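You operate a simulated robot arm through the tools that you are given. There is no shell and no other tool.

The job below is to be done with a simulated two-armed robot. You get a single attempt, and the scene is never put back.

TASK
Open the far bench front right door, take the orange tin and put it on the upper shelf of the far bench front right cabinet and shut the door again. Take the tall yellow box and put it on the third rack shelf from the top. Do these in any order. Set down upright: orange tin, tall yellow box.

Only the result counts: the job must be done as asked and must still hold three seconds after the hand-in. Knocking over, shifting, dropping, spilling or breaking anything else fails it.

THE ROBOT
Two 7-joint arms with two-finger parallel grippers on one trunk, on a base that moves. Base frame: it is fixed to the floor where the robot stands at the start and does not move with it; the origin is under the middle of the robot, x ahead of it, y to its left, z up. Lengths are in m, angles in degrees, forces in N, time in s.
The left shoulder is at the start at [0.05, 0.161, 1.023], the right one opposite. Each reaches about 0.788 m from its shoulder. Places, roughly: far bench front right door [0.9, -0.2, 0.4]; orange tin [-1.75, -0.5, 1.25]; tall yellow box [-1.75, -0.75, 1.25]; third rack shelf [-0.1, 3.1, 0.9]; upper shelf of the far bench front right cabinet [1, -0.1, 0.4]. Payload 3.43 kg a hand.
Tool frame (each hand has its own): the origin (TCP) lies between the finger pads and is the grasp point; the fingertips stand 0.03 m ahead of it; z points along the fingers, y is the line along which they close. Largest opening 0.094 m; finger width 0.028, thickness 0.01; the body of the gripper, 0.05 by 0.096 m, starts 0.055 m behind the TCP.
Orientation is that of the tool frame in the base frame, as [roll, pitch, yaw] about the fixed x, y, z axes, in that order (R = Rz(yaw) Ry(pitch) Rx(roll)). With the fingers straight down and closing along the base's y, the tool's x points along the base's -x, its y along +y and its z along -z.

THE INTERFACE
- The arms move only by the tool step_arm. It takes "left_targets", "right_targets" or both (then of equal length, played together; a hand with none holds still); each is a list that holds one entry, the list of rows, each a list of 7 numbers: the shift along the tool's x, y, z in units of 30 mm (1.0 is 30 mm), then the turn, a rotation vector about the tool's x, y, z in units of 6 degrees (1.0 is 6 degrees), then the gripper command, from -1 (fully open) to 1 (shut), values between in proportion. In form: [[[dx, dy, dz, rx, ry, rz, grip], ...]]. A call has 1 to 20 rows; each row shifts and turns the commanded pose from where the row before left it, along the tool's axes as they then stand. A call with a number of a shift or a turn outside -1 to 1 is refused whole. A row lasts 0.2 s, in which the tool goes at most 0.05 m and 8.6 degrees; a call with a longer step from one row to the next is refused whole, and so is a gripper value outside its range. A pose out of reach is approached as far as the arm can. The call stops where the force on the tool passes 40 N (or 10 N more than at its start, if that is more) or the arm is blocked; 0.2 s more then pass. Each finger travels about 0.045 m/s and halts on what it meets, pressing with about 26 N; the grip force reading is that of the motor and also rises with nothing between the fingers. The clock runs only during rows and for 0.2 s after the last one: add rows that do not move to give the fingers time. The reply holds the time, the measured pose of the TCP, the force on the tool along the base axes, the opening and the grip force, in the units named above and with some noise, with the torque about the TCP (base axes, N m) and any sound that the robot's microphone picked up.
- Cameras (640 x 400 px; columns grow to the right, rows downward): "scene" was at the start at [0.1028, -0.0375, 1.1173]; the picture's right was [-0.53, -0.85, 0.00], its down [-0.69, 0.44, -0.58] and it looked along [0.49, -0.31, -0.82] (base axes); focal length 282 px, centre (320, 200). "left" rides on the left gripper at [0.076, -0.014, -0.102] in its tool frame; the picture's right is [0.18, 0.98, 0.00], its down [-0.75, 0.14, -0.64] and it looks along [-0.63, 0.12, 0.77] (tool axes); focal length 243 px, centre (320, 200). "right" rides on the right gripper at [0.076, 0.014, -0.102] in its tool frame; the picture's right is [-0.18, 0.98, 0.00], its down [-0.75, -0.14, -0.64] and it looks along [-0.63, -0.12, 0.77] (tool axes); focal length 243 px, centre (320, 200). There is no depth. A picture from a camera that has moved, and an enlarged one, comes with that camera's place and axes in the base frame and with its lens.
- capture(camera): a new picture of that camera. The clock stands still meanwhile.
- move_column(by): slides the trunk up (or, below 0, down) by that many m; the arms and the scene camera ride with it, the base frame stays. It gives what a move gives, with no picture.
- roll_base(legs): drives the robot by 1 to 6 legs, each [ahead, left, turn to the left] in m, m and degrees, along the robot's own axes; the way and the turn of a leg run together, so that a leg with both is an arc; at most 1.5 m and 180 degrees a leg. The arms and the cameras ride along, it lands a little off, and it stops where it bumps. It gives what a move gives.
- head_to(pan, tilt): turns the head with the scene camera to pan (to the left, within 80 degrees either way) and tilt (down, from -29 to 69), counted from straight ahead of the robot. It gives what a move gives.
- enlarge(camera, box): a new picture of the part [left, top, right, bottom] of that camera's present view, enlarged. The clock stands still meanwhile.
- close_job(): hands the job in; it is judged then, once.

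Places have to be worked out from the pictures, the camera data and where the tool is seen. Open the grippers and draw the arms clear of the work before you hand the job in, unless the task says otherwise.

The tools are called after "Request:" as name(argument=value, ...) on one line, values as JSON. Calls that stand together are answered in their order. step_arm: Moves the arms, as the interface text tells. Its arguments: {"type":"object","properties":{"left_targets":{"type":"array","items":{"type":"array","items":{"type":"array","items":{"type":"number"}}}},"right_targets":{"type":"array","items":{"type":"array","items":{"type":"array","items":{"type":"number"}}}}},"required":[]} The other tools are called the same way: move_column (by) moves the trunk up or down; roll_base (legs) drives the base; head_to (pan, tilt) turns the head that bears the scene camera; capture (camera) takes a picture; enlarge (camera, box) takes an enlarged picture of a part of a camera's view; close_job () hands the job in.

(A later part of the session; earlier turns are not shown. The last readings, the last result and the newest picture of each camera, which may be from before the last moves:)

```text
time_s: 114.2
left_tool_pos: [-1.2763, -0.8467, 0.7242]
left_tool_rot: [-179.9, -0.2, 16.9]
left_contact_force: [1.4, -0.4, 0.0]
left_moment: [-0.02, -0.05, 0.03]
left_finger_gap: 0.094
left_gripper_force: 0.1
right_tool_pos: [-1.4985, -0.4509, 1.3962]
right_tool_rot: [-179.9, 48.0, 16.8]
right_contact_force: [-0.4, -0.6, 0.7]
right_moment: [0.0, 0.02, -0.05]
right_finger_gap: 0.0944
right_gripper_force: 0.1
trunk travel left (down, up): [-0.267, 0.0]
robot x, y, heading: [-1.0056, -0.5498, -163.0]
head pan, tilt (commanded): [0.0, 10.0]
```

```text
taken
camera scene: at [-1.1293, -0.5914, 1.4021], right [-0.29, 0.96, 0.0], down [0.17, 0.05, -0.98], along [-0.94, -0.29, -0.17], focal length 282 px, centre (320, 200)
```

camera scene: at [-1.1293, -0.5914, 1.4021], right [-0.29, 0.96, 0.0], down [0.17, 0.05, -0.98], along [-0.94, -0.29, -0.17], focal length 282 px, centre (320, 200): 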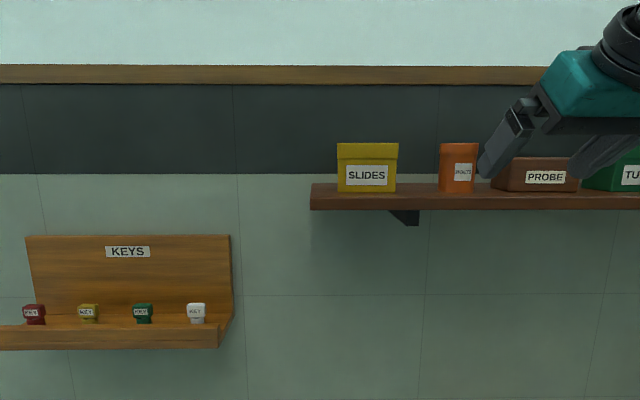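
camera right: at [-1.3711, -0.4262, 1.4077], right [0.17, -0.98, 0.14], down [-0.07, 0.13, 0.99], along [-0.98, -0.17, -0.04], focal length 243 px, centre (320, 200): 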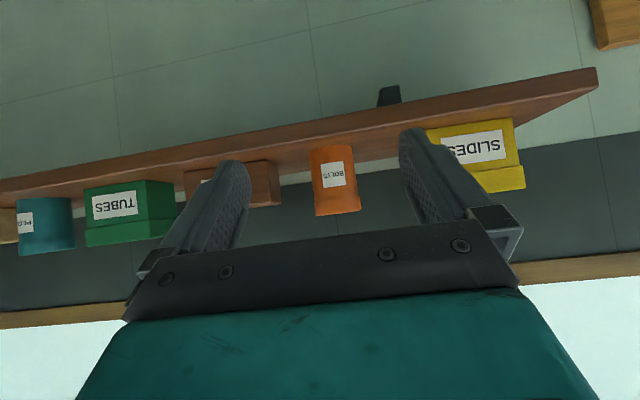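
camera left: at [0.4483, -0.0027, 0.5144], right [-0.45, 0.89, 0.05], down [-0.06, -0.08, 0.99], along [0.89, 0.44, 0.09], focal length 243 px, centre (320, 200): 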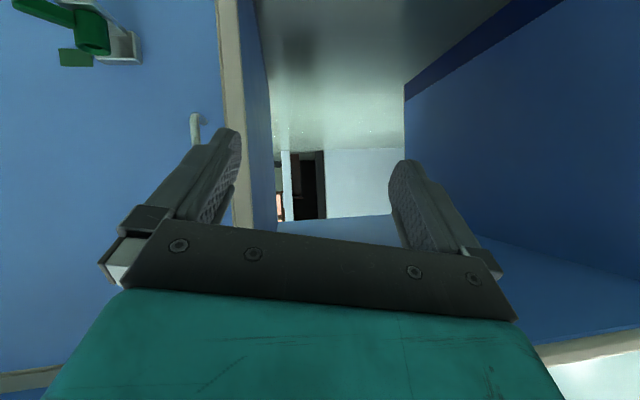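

The tin sits between the open fingers' lines. I'll lower 2 cm and go forward most of the way, then verify before closing.

Request:
step_arm(right_targets=[[[0.445, 0, 0.4, 0, 0, 0, -1], [-0.676, 0, 0.751, 0, 0, 0, -1], [-0.676, 0, 0.751, 0, 0, 0, -1], [-0.676, 0, 0.751, 0, 0, 0, -1], [-0.676, 0, 0.751, 0, 0, 0, -1], [-0.676, 0, 0.751, 0, 0, 0, -1], [0, 0, 0, 0, 0, 0, -1]]])

Request:
capture(camera="right")

Request:
capture(camera="scene")

```text
time_s: 115.8
left_tool_pos: [-1.2744, -0.8475, 0.7234]
left_tool_rot: [-179.8, -0.1, 16.8]
left_contact_force: [0.1, -0.3, 1.0]
left_moment: [0.0, 0.01, -0.02]
left_finger_gap: 0.094
left_gripper_force: 0.1
right_tool_pos: [-1.6442, -0.4945, 1.3795]
right_tool_rot: [-180.0, 48.0, 16.9]
right_contact_force: [-0.1, 0.0, -0.7]
right_moment: [0.02, -0.02, -0.02]
right_finger_gap: 0.0942
right_gripper_force: 0.1
trunk travel left (down, up): [-0.267, 0.0]
robot x, y, heading: [-1.0002, -0.553, -163.0]
head pan, tilt (commanded): [0.0, 10.0]
```

```text
taken
camera right: at [-1.5158, -0.4703, 1.3899], right [0.17, -0.98, 0.14], down [-0.07, 0.13, 0.99], along [-0.98, -0.18, -0.04], focal length 243 px, centre (320, 200)
```

right: 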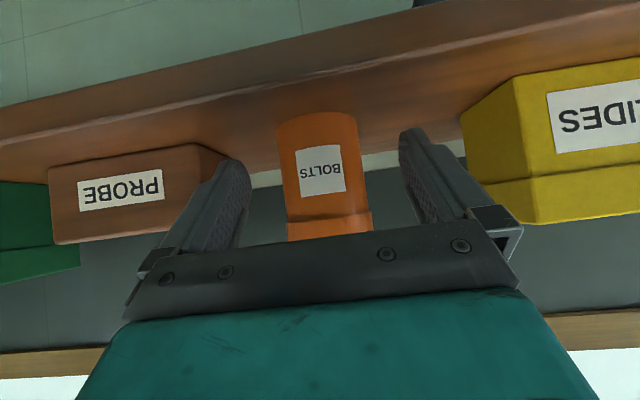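

```text
taken
camera scene: at [-1.1285, -0.5909, 1.4023], right [-0.29, 0.96, 0.0], down [0.17, 0.05, -0.98], along [-0.94, -0.29, -0.17], focal length 282 px, centre (320, 200)
```

scene: 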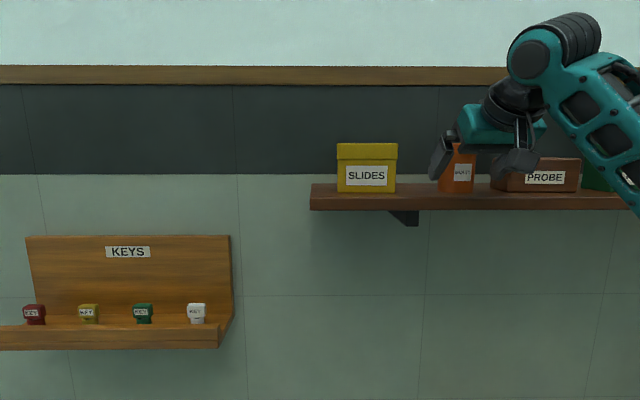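

The tin is centred between the fingers with clearance both sides. I'll advance the last 3 cm and close.

Request:
step_arm(right_targets=[[[-0.676, 0, 0.751, 0, 0, 0, -1], [0, 0, 0, 0, 0, 0, -1], [0, 0, 0, 0, 0, 0, -0.2], [0, 0, 0, 0, 0, 0, 0], [0, 0, 0, 0, 0, 0, 0.5], [0, 0, 0, 0, 0, 0, 1], [0, 0, 0, 0, 0, 0, 1], [0, 0, 0, 0, 0, 0, 1]]])

Request:
capture(camera="right")

```text
time_s: 117.6
left_tool_pos: [-1.2754, -0.8464, 0.7249]
left_tool_rot: [-179.9, -0.1, 16.8]
left_contact_force: [0.2, -0.7, 0.7]
left_moment: [0.01, 0.0, 0.02]
left_finger_gap: 0.0941
left_gripper_force: 0.1
right_tool_pos: [-1.6712, -0.5037, 1.3781]
right_tool_rot: [-179.9, 48.0, 16.9]
right_contact_force: [-0.3, -0.1, 0.7]
right_moment: [-0.11, 0.0, 0.01]
right_finger_gap: 0.0607
right_gripper_force: 26.3
trunk travel left (down, up): [-0.267, 0.0]
robot x, y, heading: [-1.0019, -0.5517, -162.9]
head pan, tilt (commanded): [0.0, 10.0]
```

```text
taken
camera right: at [-1.5444, -0.4789, 1.3892], right [0.17, -0.98, 0.14], down [-0.07, 0.13, 0.99], along [-0.98, -0.17, -0.04], focal length 243 px, centre (320, 200)
```

right: 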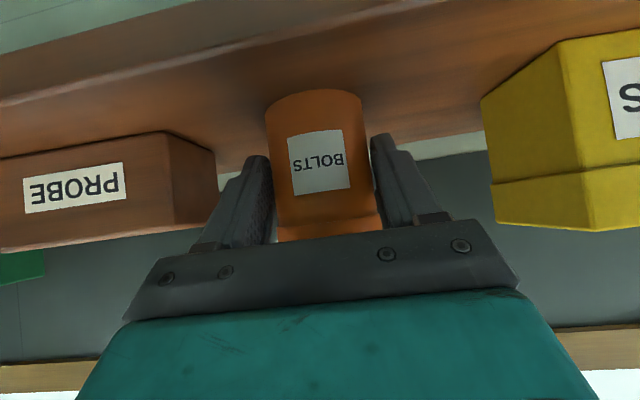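

The grip reads 0.061 m, matching the tin. I'll lift it 6 cm and check.

Request:
step_arm(right_targets=[[[-0.4, 0, -0.36, 0, 0, 0, 1], [-0.5, 0, -0.446, 0, 0, 0, 1], [-0.6, 0, -0.535, 0, 0, 0, 1], [0, 0, 0, 0, 0, 0, 1]]])

Request:
capture(camera="right")

Request:
capture(camera="scene")

```text
time_s: 118.6
left_tool_pos: [-1.276, -0.8471, 0.7241]
left_tool_rot: [-179.9, -0.2, 16.8]
left_contact_force: [-0.4, 0.4, 0.5]
left_moment: [-0.02, 0.02, -0.03]
left_finger_gap: 0.094
left_gripper_force: 0.0
right_tool_pos: [-1.6729, -0.5019, 1.4375]
right_tool_rot: [-179.9, 47.8, 16.9]
right_contact_force: [-0.2, -0.5, -1.4]
right_moment: [0.01, -0.03, -0.02]
right_finger_gap: 0.0608
right_gripper_force: 26.2
trunk travel left (down, up): [-0.267, 0.0]
robot x, y, heading: [-0.9999, -0.5553, -163.0]
head pan, tilt (commanded): [0.0, 10.0]
```

```text
taken
camera right: at [-1.5453, -0.4783, 1.4494], right [0.17, -0.98, 0.14], down [-0.07, 0.13, 0.99], along [-0.98, -0.17, -0.04], focal length 243 px, centre (320, 200)
```

right: 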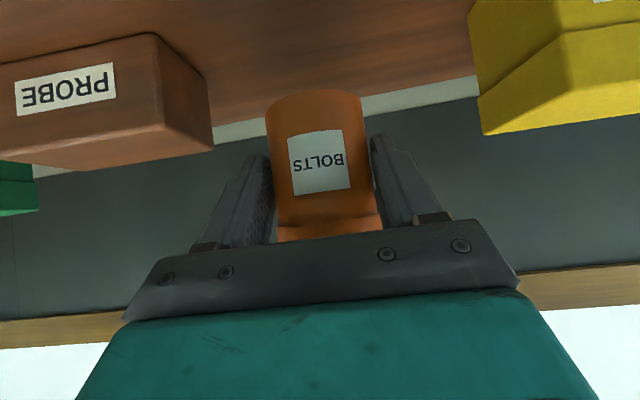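

```text
taken
camera scene: at [-1.1291, -0.5909, 1.4021], right [-0.29, 0.96, 0.0], down [0.17, 0.05, -0.98], along [-0.94, -0.29, -0.17], focal length 282 px, centre (320, 200)
```

scene: 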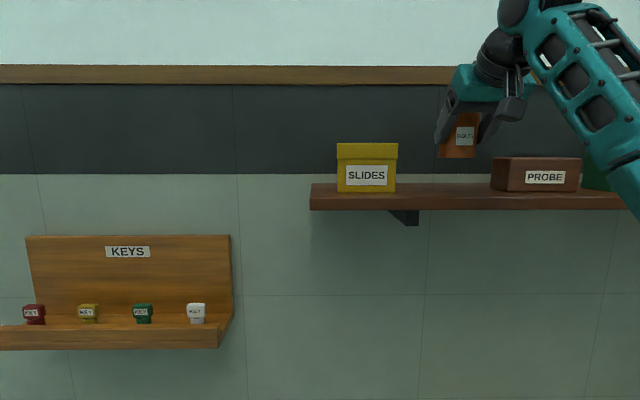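

The tin is held upright. The box's side view also shows its depth is only about 0.07 m, so it can be gripped front-to-back later. Now I back off, turn round toward the cabinet.

Request:
roll_base(legs=[[-0.5, 0, 0], [0, 0, 180]])

Request:
step_arm(right_targets=[[[0.97, 0, 0.73, 0, 0, 0, 1], [0.97, 0, 0.73, 0, 0, 0, 1], [0.97, 0, 0.73, 0, 0, 0, 1], [0.97, 0, 0.73, 0, 0, 0, 1], [0.97, 0, 0.73, 0, 0, 0, 1], [0.97, 0, 0.73, 0, 0, 0, 1], [0.97, 0, 0.73, 0, 0, 0, 1], [0.97, 0, 0.73, 0, 0, 0, 1], [0.97, 0, 0.73, 0, 0, 0, 1], [0.97, 0, 0.73, 0, 0, 0, 1], [0.97, 0, 0.73, 0, 0, 0, 1], [0.97, 0, 0.73, 0, 0, 0, 1], [0.97, 0, 0.73, 0, 0, 0, 1], [0.97, 0, 0.73, 0, 0, 0, 1], [0.97, 0, 0.73, 0, 0, 0, 1], [0.97, 0, 0.73, 0, 0, 0, 1], [0.97, 0, 0.73, 0, 0, 0, 1], [0.97, 0, 0.73, 0, 0, 0, 1], [0, 0, 0, 0, 0, 0, 1]]])

Request:
move_column(by=-0.267)

Request:
head_to(pan=-10, tilt=35)

Request:
capture(camera="scene")

Request:
capture(camera="right")

```text
time_s: 128.9
left_tool_pos: [-0.2602, -0.1025, 0.7245]
left_tool_rot: [-179.8, -0.1, -161.7]
left_contact_force: [-1.2, -0.2, 0.6]
left_moment: [0.0, 0.0, 0.0]
left_finger_gap: 0.0938
left_gripper_force: 0.0
right_tool_pos: [0.1463, -0.4386, 1.4386]
right_tool_rot: [-179.9, 48.1, -161.7]
right_contact_force: [-0.9, 0.6, -1.1]
right_moment: [-0.02, 0.06, 0.01]
right_finger_gap: 0.0606
right_gripper_force: 25.9
trunk travel left (down, up): [-0.267, 0.0]
robot x, y, heading: [-0.5252, -0.4067, 18.5]
head pan, tilt (commanded): [0.0, 10.0]
```

```text
time_s: 132.9
left_tool_pos: [-0.2588, -0.1033, 0.7258]
left_tool_rot: [-179.7, 0.0, -161.7]
left_contact_force: [-0.8, -0.6, -1.4]
left_moment: [0.01, -0.04, 0.04]
left_finger_gap: 0.0938
left_gripper_force: 0.0
right_tool_pos: [0.0913, -0.456, 0.7836]
right_tool_rot: [-179.9, 47.9, -161.7]
right_contact_force: [0.5, -0.1, -0.6]
right_moment: [-0.02, 0.03, 0.02]
right_finger_gap: 0.0607
right_gripper_force: 26.0
trunk travel left (down, up): [-0.267, 0.0]
robot x, y, heading: [-0.5248, -0.4021, 18.5]
head pan, tilt (commanded): [0.0, 10.0]
```

```text
time_s: 135.6
left_tool_pos: [-0.258, -0.1035, 0.4584]
left_tool_rot: [-179.9, 0.0, -161.7]
left_contact_force: [-0.7, -1.3, -0.2]
left_moment: [0.02, 0.03, 0.03]
left_finger_gap: 0.0939
left_gripper_force: 0.0
right_tool_pos: [0.0909, -0.4576, 0.518]
right_tool_rot: [-179.8, 48.0, -161.6]
right_contact_force: [-0.8, -0.3, -1.5]
right_moment: [0.02, 0.05, 0.02]
right_finger_gap: 0.0604
right_gripper_force: 26.4
trunk travel left (down, up): [0.0, 0.267]
robot x, y, heading: [-0.5244, -0.406, 18.4]
head pan, tilt (commanded): [0.0, 10.0]
```

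```text
time_s: 136.5
left_tool_pos: [-0.2591, -0.1033, 0.4577]
left_tool_rot: [-179.8, -0.1, -161.8]
left_contact_force: [0.0, 0.4, -0.1]
left_moment: [0.03, -0.05, 0.0]
left_finger_gap: 0.0939
left_gripper_force: 0.2
right_tool_pos: [0.0912, -0.4574, 0.5189]
right_tool_rot: [-180.0, 48.0, -161.7]
right_contact_force: [0.4, -0.4, -1.9]
right_moment: [-0.03, 0.02, 0.0]
right_finger_gap: 0.0607
right_gripper_force: 25.8
trunk travel left (down, up): [0.0, 0.267]
robot x, y, heading: [-0.5255, -0.4009, 18.5]
head pan, tilt (commanded): [-10.0, 35.0]
```

```text
taken
camera scene: at [-0.3968, -0.377, 1.0954], right [0.15, -0.99, 0.0], down [-0.57, -0.09, -0.82], along [0.81, 0.12, -0.57], focal length 282 px, centre (320, 200)
```

scene: 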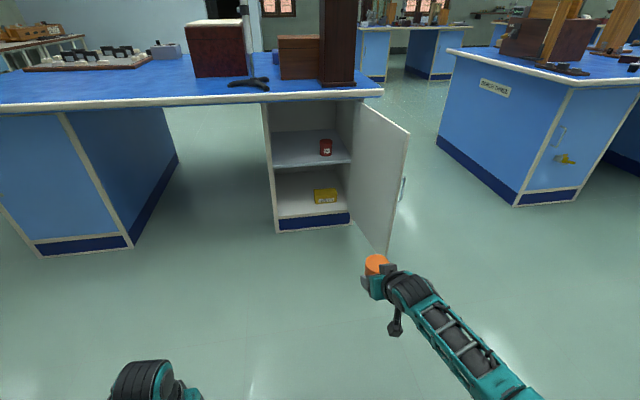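

```text
taken
camera right: at [-0.0324, -0.4821, 0.5293], right [-0.19, 0.97, 0.14], down [0.07, -0.12, 0.99], along [0.98, 0.2, -0.04], focal length 243 px, centre (320, 200)
```

right: 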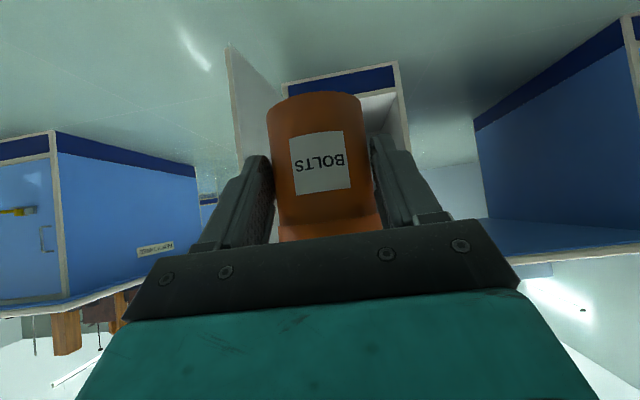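

The door remains open. I'll zoom into the cabinet to refine the upper shelf height and the red tin's position from this distance.

Request:
enlarge(camera="scene", box=[250, 80, 430, 260])

```text
2.22 times, centred on (340, 170) of scene
camera zoom: at [-0.3968, -0.377, 1.0954], right [0.15, -0.99, 0.0], down [-0.57, -0.09, -0.82], along [0.81, 0.12, -0.57], focal length 626 px, centre (276, 267)
```

zoom: 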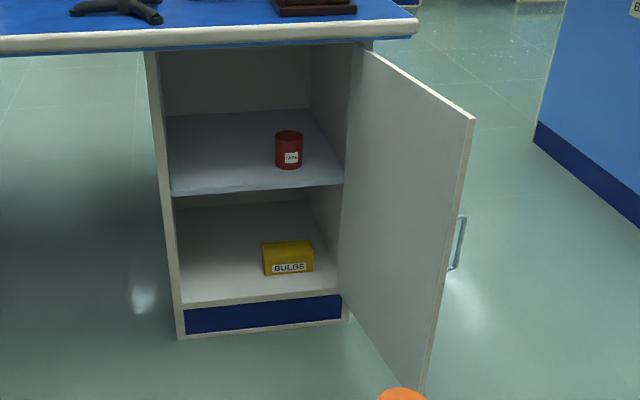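

The shelf top is around z 0.43–0.44; the red tin's left side is near L −0.44. I'll place the orange tin at about L −0.318, U 0.87. First I correct the heading and drive in front of the cabinet.

Request:
roll_base(legs=[[0, 0, -1.5], [0.6, 0.16, 0]])

Request:
capture(camera="scene")

```text
time_s: 140.4
left_tool_pos: [0.2776, 0.2191, 0.4579]
left_tool_rot: [-179.8, 0.0, -163.2]
left_contact_force: [0.7, 0.2, -0.3]
left_moment: [0.0, -0.01, -0.01]
left_finger_gap: 0.0939
left_gripper_force: 0.2
right_tool_pos: [0.6192, -0.1429, 0.5179]
right_tool_rot: [-180.0, 47.9, -163.0]
right_contact_force: [0.8, 0.5, -2.5]
right_moment: [-0.02, 0.01, 0.02]
right_finger_gap: 0.0606
right_gripper_force: 25.4
trunk travel left (down, up): [0.0, 0.267]
robot x, y, heading: [0.0085, -0.0742, 17.0]
head pan, tilt (commanded): [-10.0, 35.0]
```

```text
taken
camera scene: at [0.1333, -0.0506, 1.0954], right [0.12, -0.99, 0.0], down [-0.57, -0.07, -0.82], along [0.81, 0.1, -0.57], focal length 282 px, centre (320, 200)
```

scene: 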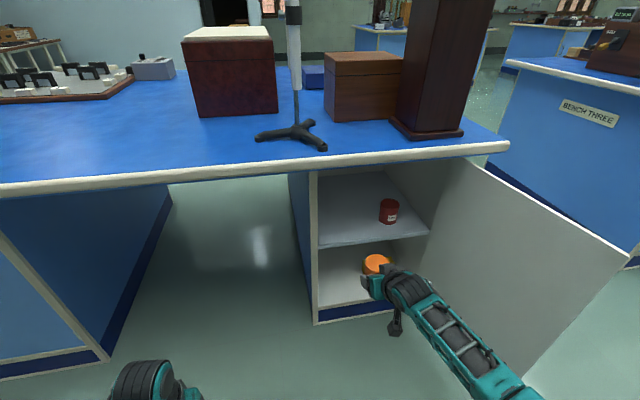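

The hand is laterally lined up (L −0.318) in front of the opening. I'll lower 2 cm and roll forward 0.2 m, watching clearance under the bench edge.

Request:
step_arm(right_targets=[[[0.5, 0, 0.45, 0, 0, 0, 1], [0, 0, 0, 0, 0, 0, 1]]])

Request:
roll_base(legs=[[0.2, 0, 0]])

Request:
head_to(pan=-20, tilt=50)

Request:
capture(camera="scene")

Request:
capture(camera="right")

```text
time_s: 141.0
left_tool_pos: [0.278, 0.2184, 0.458]
left_tool_rot: [-179.8, -0.1, -163.2]
left_contact_force: [0.8, -0.4, -0.4]
left_moment: [0.0, 0.01, 0.03]
left_finger_gap: 0.0938
left_gripper_force: 0.0
right_tool_pos: [0.6196, -0.1417, 0.4987]
right_tool_rot: [-179.9, 48.0, -163.1]
right_contact_force: [1.0, 0.1, -0.9]
right_moment: [0.0, 0.0, -0.01]
right_finger_gap: 0.0606
right_gripper_force: 26.2
trunk travel left (down, up): [0.0, 0.267]
robot x, y, heading: [0.0028, -0.0717, 17.1]
head pan, tilt (commanded): [-10.0, 35.0]
```

```text
time_s: 142.6
left_tool_pos: [0.4676, 0.2775, 0.4581]
left_tool_rot: [-179.8, 0.0, -163.0]
left_contact_force: [-0.1, -0.7, -0.8]
left_moment: [-0.01, 0.03, 0.0]
left_finger_gap: 0.0938
left_gripper_force: 0.0
right_tool_pos: [0.809, -0.0836, 0.4986]
right_tool_rot: [-179.9, 48.0, -163.2]
right_contact_force: [0.4, -0.2, -0.8]
right_moment: [0.0, 0.03, -0.01]
right_finger_gap: 0.0607
right_gripper_force: 25.9
trunk travel left (down, up): [0.0, 0.267]
robot x, y, heading: [0.1959, -0.0176, 17.1]
head pan, tilt (commanded): [-10.0, 35.0]
```

```text
time_s: 143.3
left_tool_pos: [0.4672, 0.2769, 0.4567]
left_tool_rot: [-179.8, -0.1, -163.0]
left_contact_force: [-0.4, -0.9, 0.3]
left_moment: [0.01, -0.03, -0.03]
left_finger_gap: 0.0941
left_gripper_force: 0.2
right_tool_pos: [0.8085, -0.0836, 0.4973]
right_tool_rot: [-179.8, 48.0, -163.1]
right_contact_force: [0.1, 0.6, -1.2]
right_moment: [0.0, 0.06, -0.02]
right_finger_gap: 0.0605
right_gripper_force: 25.7
trunk travel left (down, up): [0.0, 0.267]
robot x, y, heading: [0.1959, -0.0141, 17.2]
head pan, tilt (commanded): [-20.0, 50.0]
```

```text
taken
camera scene: at [0.3121, -0.0069, 1.0737], right [-0.05, -1.0, 0.0], down [-0.76, 0.04, -0.64], along [0.64, -0.03, -0.77], focal length 282 px, centre (320, 200)
```

scene: 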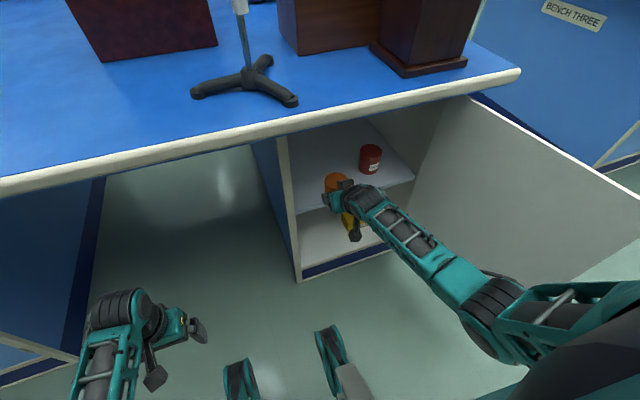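

```text
taken
camera right: at [0.6842, -0.106, 0.509], right [-0.17, 0.98, 0.14], down [0.07, -0.13, 0.99], along [0.98, 0.17, -0.04], focal length 243 px, centre (320, 200)
```

right: 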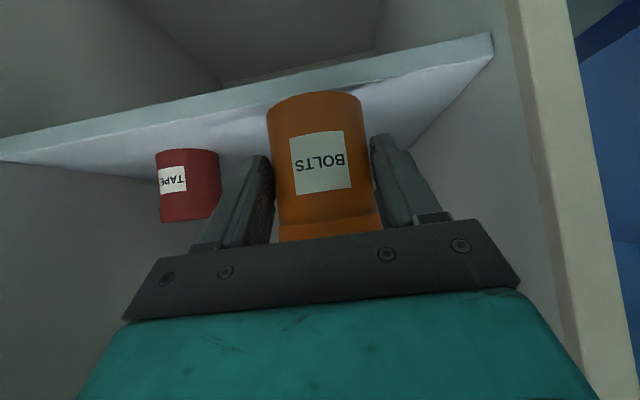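

The tin's bottom (z≈0.451) is clear above the shelf (≈0.425). I'll roll 0.12 m further in.

Request:
roll_base(legs=[[0.12, 0, 0]])

Request:
capture(camera="scene")

Request:
capture(camera="right")

```text
time_s: 144.6
left_tool_pos: [0.5803, 0.3136, 0.4574]
left_tool_rot: [-179.8, -0.1, -163.1]
left_contact_force: [-0.2, 0.7, 0.4]
left_moment: [-0.02, 0.02, 0.0]
left_finger_gap: 0.0941
left_gripper_force: 0.2
right_tool_pos: [0.9218, -0.0483, 0.4966]
right_tool_rot: [-179.9, 48.1, -163.1]
right_contact_force: [-0.7, 0.1, -1.2]
right_moment: [-0.01, 0.05, 0.02]
right_finger_gap: 0.0602
right_gripper_force: 25.7
trunk travel left (down, up): [0.0, 0.267]
robot x, y, heading: [0.3064, 0.0189, 17.3]
head pan, tilt (commanded): [-20.0, 50.0]
```

```text
taken
camera scene: at [0.4259, 0.0282, 1.0736], right [-0.05, -1.0, 0.0], down [-0.77, 0.04, -0.64], along [0.64, -0.03, -0.77], focal length 282 px, centre (320, 200)
```

scene: 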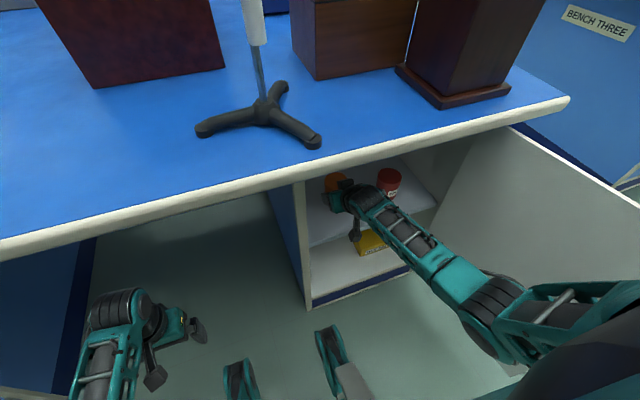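

```text
taken
camera right: at [0.7981, -0.0708, 0.5091], right [-0.17, 0.98, 0.14], down [0.07, -0.13, 0.99], along [0.98, 0.18, -0.04], focal length 243 px, centre (320, 200)
```

right: 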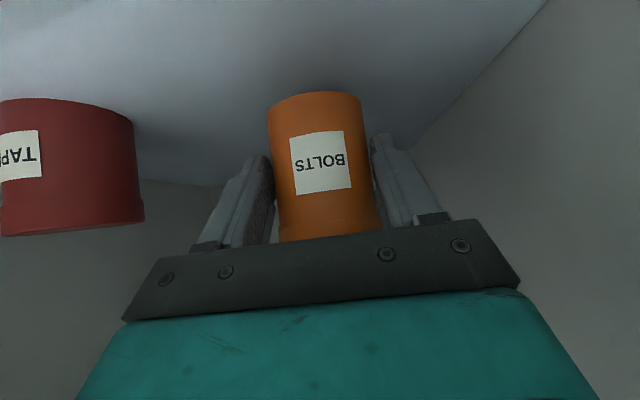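

The tin is over the shelf at U 0.867, L −0.316, clear of the red tin. I'll lower gradually and watch for contact.

Request:
step_arm(right_targets=[[[0.25, 0, 0.22, 0, 0, 0, 1], [0.25, 0, 0.22, 0, 0, 0, 1], [0, 0, 0, 0, 0, 0, 1]]])

Request:
step_arm(right_targets=[[[0.075, 0, 0.067, 0, 0, 0, 1], [0, 0, 0, 0, 0, 0, 1]]])

Request:
capture(camera="right")

```text
time_s: 145.4
left_tool_pos: [0.5808, 0.3145, 0.4564]
left_tool_rot: [-179.8, -0.1, -163.1]
left_contact_force: [-0.8, 0.2, 0.0]
left_moment: [0.01, 0.02, -0.01]
left_finger_gap: 0.0937
left_gripper_force: 0.1
right_tool_pos: [0.9231, -0.049, 0.477]
right_tool_rot: [180.0, 48.1, -163.0]
right_contact_force: [0.4, 0.3, -1.6]
right_moment: [0.01, 0.0, 0.03]
right_finger_gap: 0.0605
right_gripper_force: 26.0
trunk travel left (down, up): [0.0, 0.267]
robot x, y, heading: [0.3079, 0.0185, 17.2]
head pan, tilt (commanded): [-20.0, 50.0]
```

```text
time_s: 146.0
left_tool_pos: [0.5811, 0.314, 0.4585]
left_tool_rot: [-179.8, -0.1, -163.1]
left_contact_force: [-0.5, 0.5, -0.2]
left_moment: [0.01, 0.01, 0.0]
left_finger_gap: 0.0942
left_gripper_force: 0.0
right_tool_pos: [0.9236, -0.0483, 0.4745]
right_tool_rot: [-179.8, 47.9, -163.0]
right_contact_force: [-0.3, -0.5, -1.9]
right_moment: [0.03, 0.05, -0.01]
right_finger_gap: 0.0603
right_gripper_force: 25.7
trunk travel left (down, up): [0.0, 0.267]
robot x, y, heading: [0.3095, 0.0199, 17.0]
head pan, tilt (commanded): [-20.0, 50.0]
```

```text
taken
camera right: at [0.7981, -0.0708, 0.4856], right [-0.17, 0.98, 0.14], down [0.07, -0.13, 0.99], along [0.98, 0.18, -0.04], focal length 243 px, centre (320, 200)
```

right: 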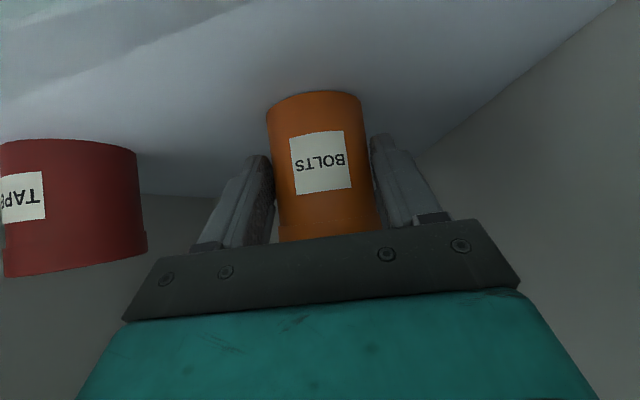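

No contact yet at TCP z 0.4745. I'll lower in 3 mm steps.

Request:
step_arm(right_targets=[[[0.075, 0, 0.067, 0, 0, 0, 1], [0, 0, 0, 0, 0, 0, 1]]])

Request:
step_arm(right_targets=[[[0.075, 0, 0.067, 0, 0, 0, 1], [0, 0, 0, 0, 0, 0, 1]]])

```text
time_s: 146.6
left_tool_pos: [0.5813, 0.3137, 0.4584]
left_tool_rot: [-179.8, -0.1, -163.1]
left_contact_force: [-0.4, 0.3, -0.2]
left_moment: [0.02, 0.0, 0.0]
left_finger_gap: 0.0941
left_gripper_force: 0.1
right_tool_pos: [0.9218, -0.0497, 0.4733]
right_tool_rot: [-179.9, 48.2, -163.1]
right_contact_force: [-1.9, -0.6, 6.3]
right_moment: [0.09, 0.2, 0.06]
right_finger_gap: 0.0608
right_gripper_force: 25.5
trunk travel left (down, up): [0.0, 0.267]
robot x, y, heading: [0.3121, 0.0231, 17.1]
head pan, tilt (commanded): [-20.0, 50.0]
```

```text
time_s: 147.2
left_tool_pos: [0.5814, 0.3133, 0.4576]
left_tool_rot: [-179.7, 0.0, -163.2]
left_contact_force: [1.0, -1.1, -0.4]
left_moment: [0.02, 0.02, -0.03]
left_finger_gap: 0.0942
left_gripper_force: 0.1
right_tool_pos: [0.9234, -0.0476, 0.4719]
right_tool_rot: [-179.8, 48.4, -163.0]
right_contact_force: [-3.4, -0.8, 16.1]
right_moment: [0.36, -0.28, 0.2]
right_finger_gap: 0.0609
right_gripper_force: 26.0
trunk travel left (down, up): [0.0, 0.267]
robot x, y, heading: [0.3097, 0.0197, 17.0]
head pan, tilt (commanded): [-20.0, 50.0]
```

Contact: the shelf carries the tin now (16 N). I'll ease up 3 mm and open the fingers.

Request:
step_arm(right_targets=[[[-0.075, 0, -0.067, 0, 0, 0, 1], [0, 0, 0, 0, 0, 0, 0.6], [0, 0, 0, 0, 0, 0, 0], [0, 0, 0, 0, 0, 0, -0.5], [0, 0, 0, 0, 0, 0, -1], [0, 0, 0, 0, 0, 0, -1], [0, 0, 0, 0, 0, 0, -1]]])

Request:
capture(camera="right")

```text
time_s: 148.8
left_tool_pos: [0.5804, 0.3136, 0.4568]
left_tool_rot: [-179.8, -0.2, -163.1]
left_contact_force: [-0.2, 1.0, -0.4]
left_moment: [0.01, 0.01, 0.03]
left_finger_gap: 0.0936
left_gripper_force: 0.0
right_tool_pos: [0.9223, -0.0497, 0.4721]
right_tool_rot: [-179.9, 47.9, -162.9]
right_contact_force: [1.1, 0.0, -1.0]
right_moment: [-0.02, 0.02, -0.04]
right_finger_gap: 0.0938
right_gripper_force: 0.0
trunk travel left (down, up): [0.0, 0.267]
robot x, y, heading: [0.3086, 0.0194, 17.1]
head pan, tilt (commanded): [-20.0, 50.0]
```

```text
taken
camera right: at [0.7979, -0.0711, 0.4829], right [-0.17, 0.98, 0.14], down [0.07, -0.13, 0.99], along [0.98, 0.18, -0.04], focal length 243 px, centre (320, 200)
```

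right: 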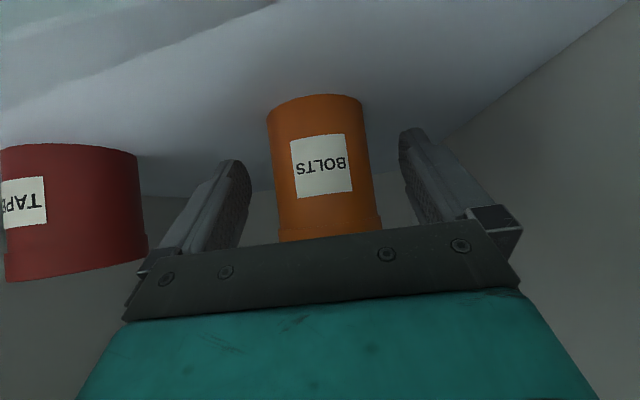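

The tin stands upright and free of the fingers. I'll roll straight back out of the cabinet.

Request:
roll_base(legs=[[-0.3, 0, 0]])

Request:
capture(camera="scene")

Request:
capture(camera="right")

```text
time_s: 150.8
left_tool_pos: [0.2949, 0.2248, 0.4567]
left_tool_rot: [-179.7, -0.1, -163.0]
left_contact_force: [-0.4, -0.4, -0.5]
left_moment: [0.01, -0.01, -0.05]
left_finger_gap: 0.0939
left_gripper_force: 0.0
right_tool_pos: [0.6367, -0.1361, 0.4699]
right_tool_rot: [-179.8, 47.9, -162.8]
right_contact_force: [-0.1, -0.6, 0.9]
right_moment: [-0.02, -0.03, -0.03]
right_finger_gap: 0.094
right_gripper_force: 0.1
trunk travel left (down, up): [0.0, 0.267]
robot x, y, heading: [0.0218, -0.0671, 17.2]
head pan, tilt (commanded): [-20.0, 50.0]
```

```text
taken
camera scene: at [0.1402, -0.06, 1.0736], right [-0.05, -1.0, 0.0], down [-0.77, 0.04, -0.64], along [0.64, -0.03, -0.77], focal length 282 px, centre (320, 200)
```

scene: 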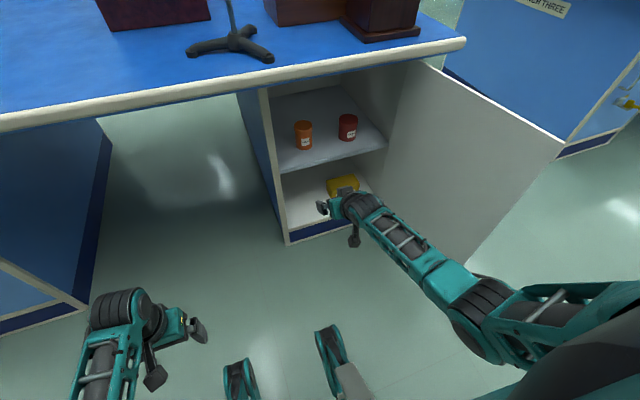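

```text
taken
camera right: at [0.5125, -0.1583, 0.483], right [-0.17, 0.98, 0.14], down [0.07, -0.13, 0.99], along [0.98, 0.18, -0.04], focal length 243 px, centre (320, 200)
```

right: 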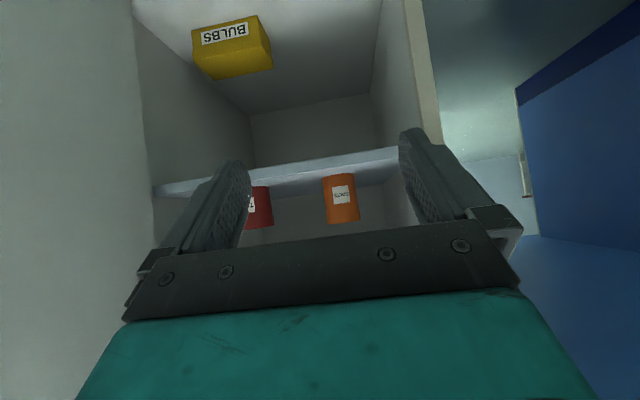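

Both tins stand upright on the upper shelf. Next: shut the door. I'll raise the right hand above handle height with fingers closed, back off past the door's free edge and go round to its outer side.

Request:
step_arm(right_targets=[[[-0.805, 0, -0.725, 0, 0, 0, 0], [-0.805, 0, -0.725, 0, 0, 0, 1], [-0.805, 0, -0.725, 0, 0, 0, 1], [-0.805, 0, -0.725, 0, 0, 0, 1], [0, 0, 0, 0, 0, 0, 1], [0, 0, 0, 0, 0, 0, 1]]])

Request:
roll_base(legs=[[-0.4, 0, 0], [0, -0.48, 0]])

Request:
head_to(pan=0, tilt=45)

Request:
capture(camera="scene")

```text
time_s: 152.2
left_tool_pos: [0.2938, 0.2254, 0.4577]
left_tool_rot: [-179.8, -0.2, -163.0]
left_contact_force: [-0.4, 0.8, 0.3]
left_moment: [0.0, -0.03, -0.01]
left_finger_gap: 0.0939
left_gripper_force: 0.0
right_tool_pos: [0.6367, -0.1344, 0.6017]
right_tool_rot: [-179.9, 48.0, -162.9]
right_contact_force: [0.0, -1.0, 0.9]
right_moment: [-0.01, 0.0, 0.02]
right_finger_gap: 0.0
right_gripper_force: 24.6
trunk travel left (down, up): [0.0, 0.267]
robot x, y, heading: [0.0265, -0.0689, 17.4]
head pan, tilt (commanded): [-20.0, 50.0]
```

```text
time_s: 159.0
left_tool_pos: [0.055, -0.3489, 0.4576]
left_tool_rot: [-179.8, -0.1, -162.8]
left_contact_force: [0.1, 0.7, 0.8]
left_moment: [0.0, 0.0, 0.03]
left_finger_gap: 0.0938
left_gripper_force: 0.0
right_tool_pos: [0.3994, -0.7069, 0.6028]
right_tool_rot: [-180.0, 48.0, -162.7]
right_contact_force: [-0.3, 0.5, -0.3]
right_moment: [-0.01, 0.01, 0.01]
right_finger_gap: 0.0
right_gripper_force: 25.8
trunk travel left (down, up): [0.0, 0.267]
robot x, y, heading: [-0.2127, -0.643, 17.4]
head pan, tilt (commanded): [-20.0, 50.0]
```

```text
time_s: 159.8
left_tool_pos: [0.0556, -0.3473, 0.4574]
left_tool_rot: [-179.7, -0.1, -162.7]
left_contact_force: [-1.0, -0.4, -0.5]
left_moment: [0.01, 0.0, -0.02]
left_finger_gap: 0.0941
left_gripper_force: 0.2
right_tool_pos: [0.4006, -0.7066, 0.6028]
right_tool_rot: [-179.9, 48.0, -162.7]
right_contact_force: [0.1, 0.5, -0.5]
right_moment: [0.0, -0.02, 0.01]
right_finger_gap: 0.0
right_gripper_force: 26.0
trunk travel left (down, up): [0.0, 0.267]
robot x, y, heading: [-0.2096, -0.6455, 17.5]
head pan, tilt (commanded): [0.0, 45.0]
```

```text
taken
camera scene: at [-0.0968, -0.6066, 1.0805], right [0.3, -0.95, 0.0], down [-0.67, -0.21, -0.71], along [0.67, 0.21, -0.71], focal length 282 px, centre (320, 200)
```

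scene: 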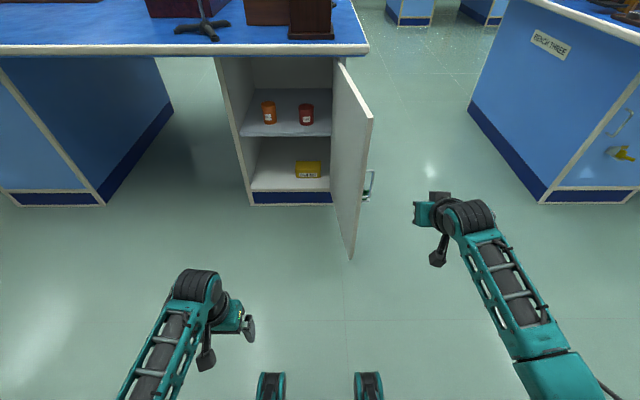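

The hand is now to the right of the open door (free edge about U 0.36, L −0.667). I'll roll forward, then left so the hand swings the door toward closing.

Request:
roll_base(legs=[[0.28, 0, -0.3], [0, 0.2, 0]])

Request:
capture(camera="scene")

```text
time_s: 163.8
left_tool_pos: [0.2655, -0.0749, 0.4581]
left_tool_rot: [-179.8, -0.2, -162.9]
left_contact_force: [-0.6, -0.9, 0.2]
left_moment: [-0.03, -0.01, 0.02]
left_finger_gap: 0.0938
left_gripper_force: 0.0
right_tool_pos: [0.6091, -0.4331, 0.6023]
right_tool_rot: [-179.9, 48.0, -162.8]
right_contact_force: [-0.4, -0.4, -0.1]
right_moment: [0.01, 0.0, 0.0]
right_finger_gap: 0.0
right_gripper_force: 26.4
trunk travel left (down, up): [0.0, 0.267]
robot x, y, heading: [-0.0056, -0.3733, 17.6]
head pan, tilt (commanded): [0.0, 45.0]
```

```text
taken
camera scene: at [0.1123, -0.3325, 1.0806], right [0.3, -0.95, 0.0], down [-0.67, -0.21, -0.71], along [0.67, 0.21, -0.71], focal length 282 px, centre (320, 200)
```

scene: 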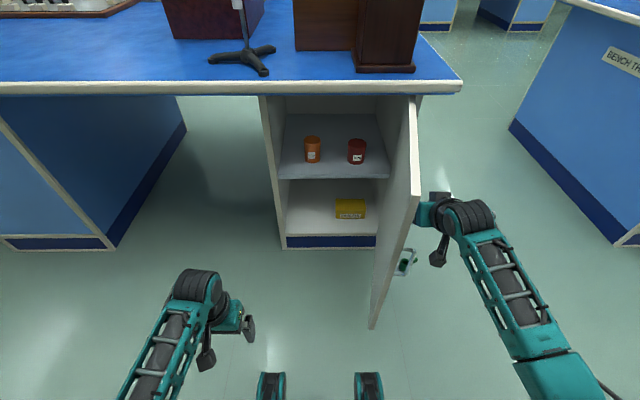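

The hand is pushing the door and it's begun to swing in (~80°). I'll continue to the left.

Request:
roll_base(legs=[[0, 0.15, 0]])

Request:
capture(camera="scene")

```text
time_s: 165.7
left_tool_pos: [0.2207, 0.0681, 0.4575]
left_tool_rot: [-179.8, -0.1, -163.0]
left_contact_force: [0.0, 0.2, -0.4]
left_moment: [0.02, 0.01, 0.01]
left_finger_gap: 0.0938
left_gripper_force: 0.1
right_tool_pos: [0.5632, -0.2905, 0.6015]
right_tool_rot: [-179.9, 48.0, -162.8]
right_contact_force: [-0.6, 0.1, 0.4]
right_moment: [0.02, -0.01, 0.0]
right_finger_gap: 0.0
right_gripper_force: 26.7
trunk travel left (down, up): [0.0, 0.267]
robot x, y, heading: [-0.0493, -0.2268, 17.4]
head pan, tilt (commanded): [0.0, 45.0]
```

```text
taken
camera scene: at [0.0676, -0.1894, 1.0806], right [0.3, -0.95, 0.0], down [-0.68, -0.21, -0.71], along [0.68, 0.21, -0.71], focal length 282 px, centre (320, 200)
```

scene: 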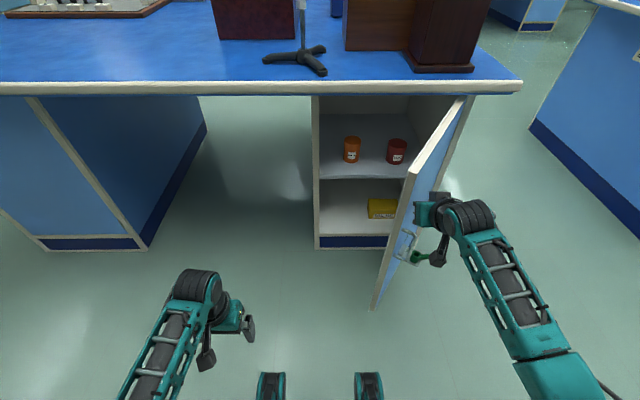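

The door is at about 60°. Now I push diagonally forward-left toward closed, leaving the last centimetres for the arm.

Request:
roll_base(legs=[[0.22, 0.12, 0]])

Request:
capture(camera="scene")

Request:
capture(camera="right")

```text
time_s: 167.6
left_tool_pos: [0.395, 0.2467, 0.4583]
left_tool_rot: [-179.8, -0.1, -163.0]
left_contact_force: [0.2, 0.8, 0.2]
left_moment: [0.02, 0.0, 0.0]
left_finger_gap: 0.094
left_gripper_force: 0.1
right_tool_pos: [0.7369, -0.1136, 0.6015]
right_tool_rot: [-179.8, 48.0, -162.9]
right_contact_force: [-0.2, 0.0, -0.4]
right_moment: [0.01, -0.05, -0.01]
right_finger_gap: 0.0
right_gripper_force: 26.2
trunk travel left (down, up): [0.0, 0.267]
robot x, y, heading: [0.1208, -0.0492, 17.2]
head pan, tilt (commanded): [0.0, 45.0]
```

```text
taken
camera scene: at [0.2415, -0.0108, 1.0806], right [0.3, -0.96, 0.0], down [-0.68, -0.21, -0.71], along [0.68, 0.21, -0.71], focal length 282 px, centre (320, 200)
```

scene: 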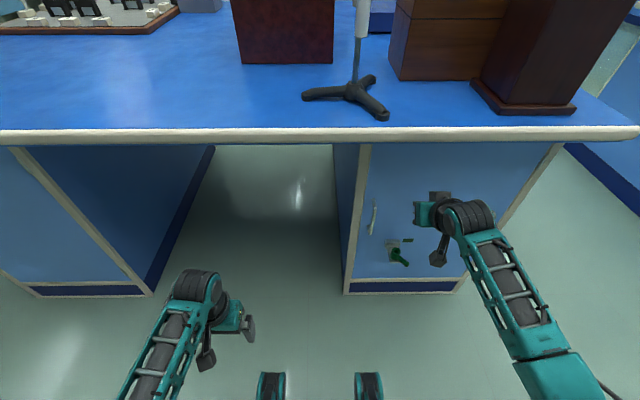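

```text
taken
camera right: at [0.6133, -0.1362, 0.6132], right [-0.17, 0.98, 0.14], down [0.07, -0.13, 0.99], along [0.98, 0.18, -0.04], focal length 243 px, centre (320, 200)
```

right: 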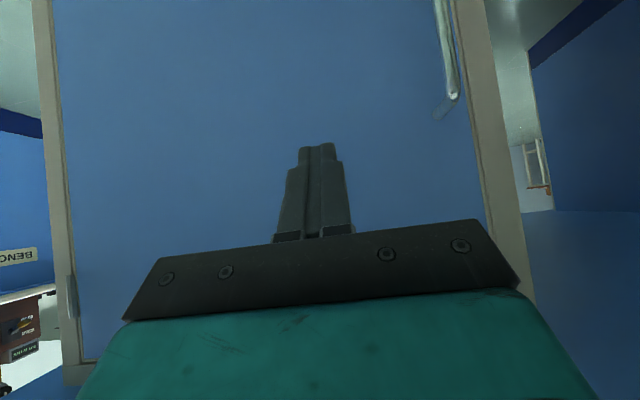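

The door seems to have swung shut ahead of the hand. I'll enlarge to check the gap at its left edge.

Request:
enlarge(camera="scene", box=[330, 130, 570, 300])

Request:
enlarge(camera="right", box=[400, 0, 560, 240])

```text
2.35 times, centred on (450, 215) of scene
camera zoom: at [0.2415, -0.0108, 1.0806], right [0.3, -0.96, 0.0], down [-0.68, -0.21, -0.71], along [0.68, 0.21, -0.71], focal length 663 px, centre (14, 165)
```

zoom: 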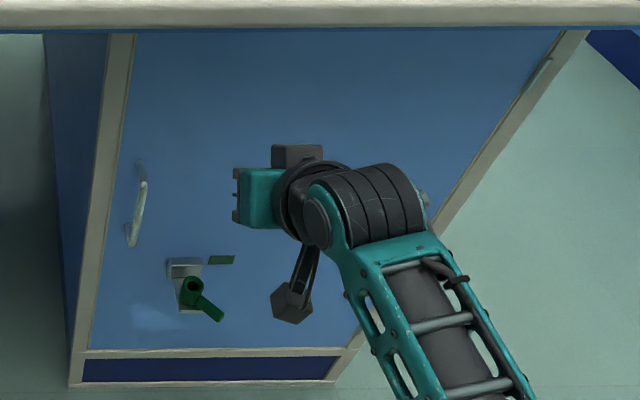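

```text
1.67 times, centred on (480, 120) of right
camera zoom: at [0.6133, -0.1362, 0.6132], right [-0.17, 0.98, 0.14], down [0.07, -0.13, 0.99], along [0.98, 0.18, -0.04], focal length 404 px, centre (53, 333)
```

zoom: 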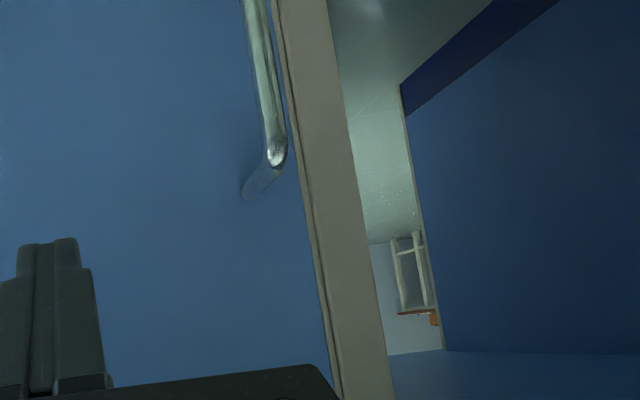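

It looks shut. To be sure, I'll press the closed fingertips gently on the door face until contact.

Request:
step_arm(right_targets=[[[-0.446, 0, 0.495, 0, 0, 0, 1], [-0.446, 0, 0.495, 0, 0, 0, 1], [-0.446, 0, 0.495, 0, 0, 0, 1], [-0.223, 0, 0.248, 0, 0, 0, 1], [0, 0, 0, 0, 0, 0, 1]]])

Request:
step_arm(right_targets=[[[-0.111, 0, 0.124, 0, 0, 0, 1], [0, 0, 0, 0, 0, 0, 1]]])

```text
time_s: 168.6
left_tool_pos: [0.3954, 0.246, 0.4586]
left_tool_rot: [-179.7, 0.0, -163.2]
left_contact_force: [0.7, -0.2, 0.6]
left_moment: [0.0, 0.0, 0.0]
left_finger_gap: 0.094
left_gripper_force: 0.1
right_tool_pos: [0.7975, -0.0951, 0.6008]
right_tool_rot: [-179.9, 47.2, -163.0]
right_contact_force: [-2.6, -0.3, -0.1]
right_moment: [-0.01, -0.14, 0.01]
right_finger_gap: 0.0001
right_gripper_force: 25.4
trunk travel left (down, up): [0.0, 0.267]
robot x, y, heading: [0.1233, -0.0527, 17.1]
head pan, tilt (commanded): [0.0, 45.0]
stopped in row 5 (right hand): the force on the tool passed its limit at 53 N (the readings are from after the stop); the commanded pose is now the measured one
```

```text
time_s: 168.9
left_tool_pos: [0.3946, 0.245, 0.457]
left_tool_rot: [-179.8, 0.1, -163.3]
left_contact_force: [0.7, -0.4, 0.2]
left_moment: [-0.01, 0.0, -0.02]
left_finger_gap: 0.0943
left_gripper_force: 0.0
right_tool_pos: [0.7973, -0.0945, 0.5977]
right_tool_rot: [-180.0, 46.8, -163.0]
right_contact_force: [-16.2, -2.9, 7.3]
right_moment: [0.01, 0.0, 0.08]
right_finger_gap: 0.0
right_gripper_force: 25.7
trunk travel left (down, up): [0.0, 0.267]
robot x, y, heading: [0.1255, -0.0467, 16.9]
head pan, tilt (commanded): [0.0, 45.0]
stopped in row 1 (right hand): the force on the tool passed its limit at 48 N (the readings are from after the stop); the commanded pose is now the measured one
```

Firm contact at U≈0.767 — that's the fully shut door face. I'll withdraw the hand and roll back, then verify the door stays shut.

Request:
step_arm(right_targets=[[[0.446, 0, -0.495, 0, 0, 0, 1], [0.446, 0, -0.495, 0, 0, 0, 1], [0.446, 0, -0.495, 0, 0, 0, 1], [0, 0, 0, 0, 0, 0, 1]]])

Request:
roll_base(legs=[[-0.45, 0, 0]])

Request:
head_to(pan=-10, tilt=30)

Request:
capture(camera="scene")

Request:
enlarge(camera="scene", box=[240, 110, 440, 300])

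```text
time_s: 169.9
left_tool_pos: [0.3943, 0.2469, 0.4576]
left_tool_rot: [-179.8, -0.1, -163.2]
left_contact_force: [0.3, -0.5, -0.6]
left_moment: [0.02, 0.04, 0.02]
left_finger_gap: 0.0939
left_gripper_force: 0.1
right_tool_pos: [0.7428, -0.1124, 0.5984]
right_tool_rot: [-179.9, 46.9, -163.1]
right_contact_force: [-0.7, 0.7, -0.9]
right_moment: [-0.01, 0.01, -0.01]
right_finger_gap: 0.0
right_gripper_force: 25.8
trunk travel left (down, up): [0.0, 0.267]
robot x, y, heading: [0.1249, -0.0468, 17.5]
head pan, tilt (commanded): [0.0, 45.0]
```

```text
time_s: 172.7
left_tool_pos: [-0.0354, 0.1131, 0.4573]
left_tool_rot: [-179.8, -0.1, -163.5]
left_contact_force: [-0.8, 0.6, 0.5]
left_moment: [-0.03, 0.03, -0.01]
left_finger_gap: 0.0941
left_gripper_force: 0.1
right_tool_pos: [0.3116, -0.2467, 0.5981]
right_tool_rot: [180.0, 46.8, -163.3]
right_contact_force: [-1.0, 0.9, 0.9]
right_moment: [-0.01, 0.03, 0.03]
right_finger_gap: 0.0002
right_gripper_force: 25.5
trunk travel left (down, up): [0.0, 0.267]
robot x, y, heading: [-0.3086, -0.1801, 16.9]
head pan, tilt (commanded): [0.0, 45.0]
```

```text
time_s: 173.4
left_tool_pos: [-0.0344, 0.1131, 0.458]
left_tool_rot: [-179.7, -0.1, -163.5]
left_contact_force: [0.3, 0.0, 0.0]
left_moment: [0.0, 0.03, -0.01]
left_finger_gap: 0.0941
left_gripper_force: 0.1
right_tool_pos: [0.3106, -0.2479, 0.5986]
right_tool_rot: [-179.9, 46.8, -163.3]
right_contact_force: [0.4, -0.3, 0.4]
right_moment: [-0.03, 0.01, -0.01]
right_finger_gap: 0.0001
right_gripper_force: 26.1
trunk travel left (down, up): [0.0, 0.267]
robot x, y, heading: [-0.3084, -0.1808, 16.5]
head pan, tilt (commanded): [-10.0, 30.0]
```

```text
taken
camera scene: at [-0.1786, -0.1561, 1.1031], right [0.12, -0.99, 0.0], down [-0.5, -0.06, -0.87], along [0.86, 0.1, -0.5], focal length 282 px, centre (320, 200)
```

scene: 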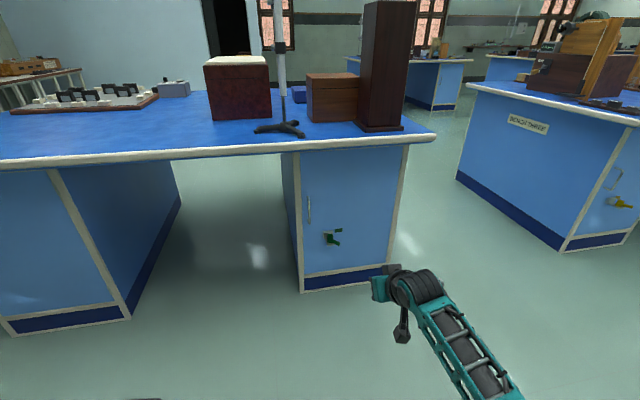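

```text
2.11 times, centred on (340, 205) of scene
camera zoom: at [-0.1786, -0.1561, 1.1031], right [0.12, -0.99, 0.0], down [-0.5, -0.06, -0.87], along [0.86, 0.1, -0.5], focal length 593 px, centre (278, 190)
```

zoom: 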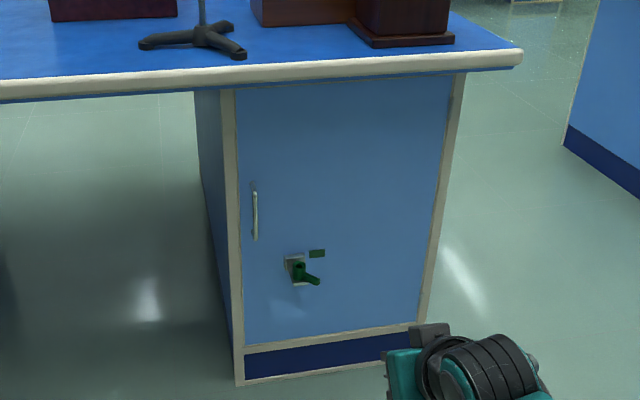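

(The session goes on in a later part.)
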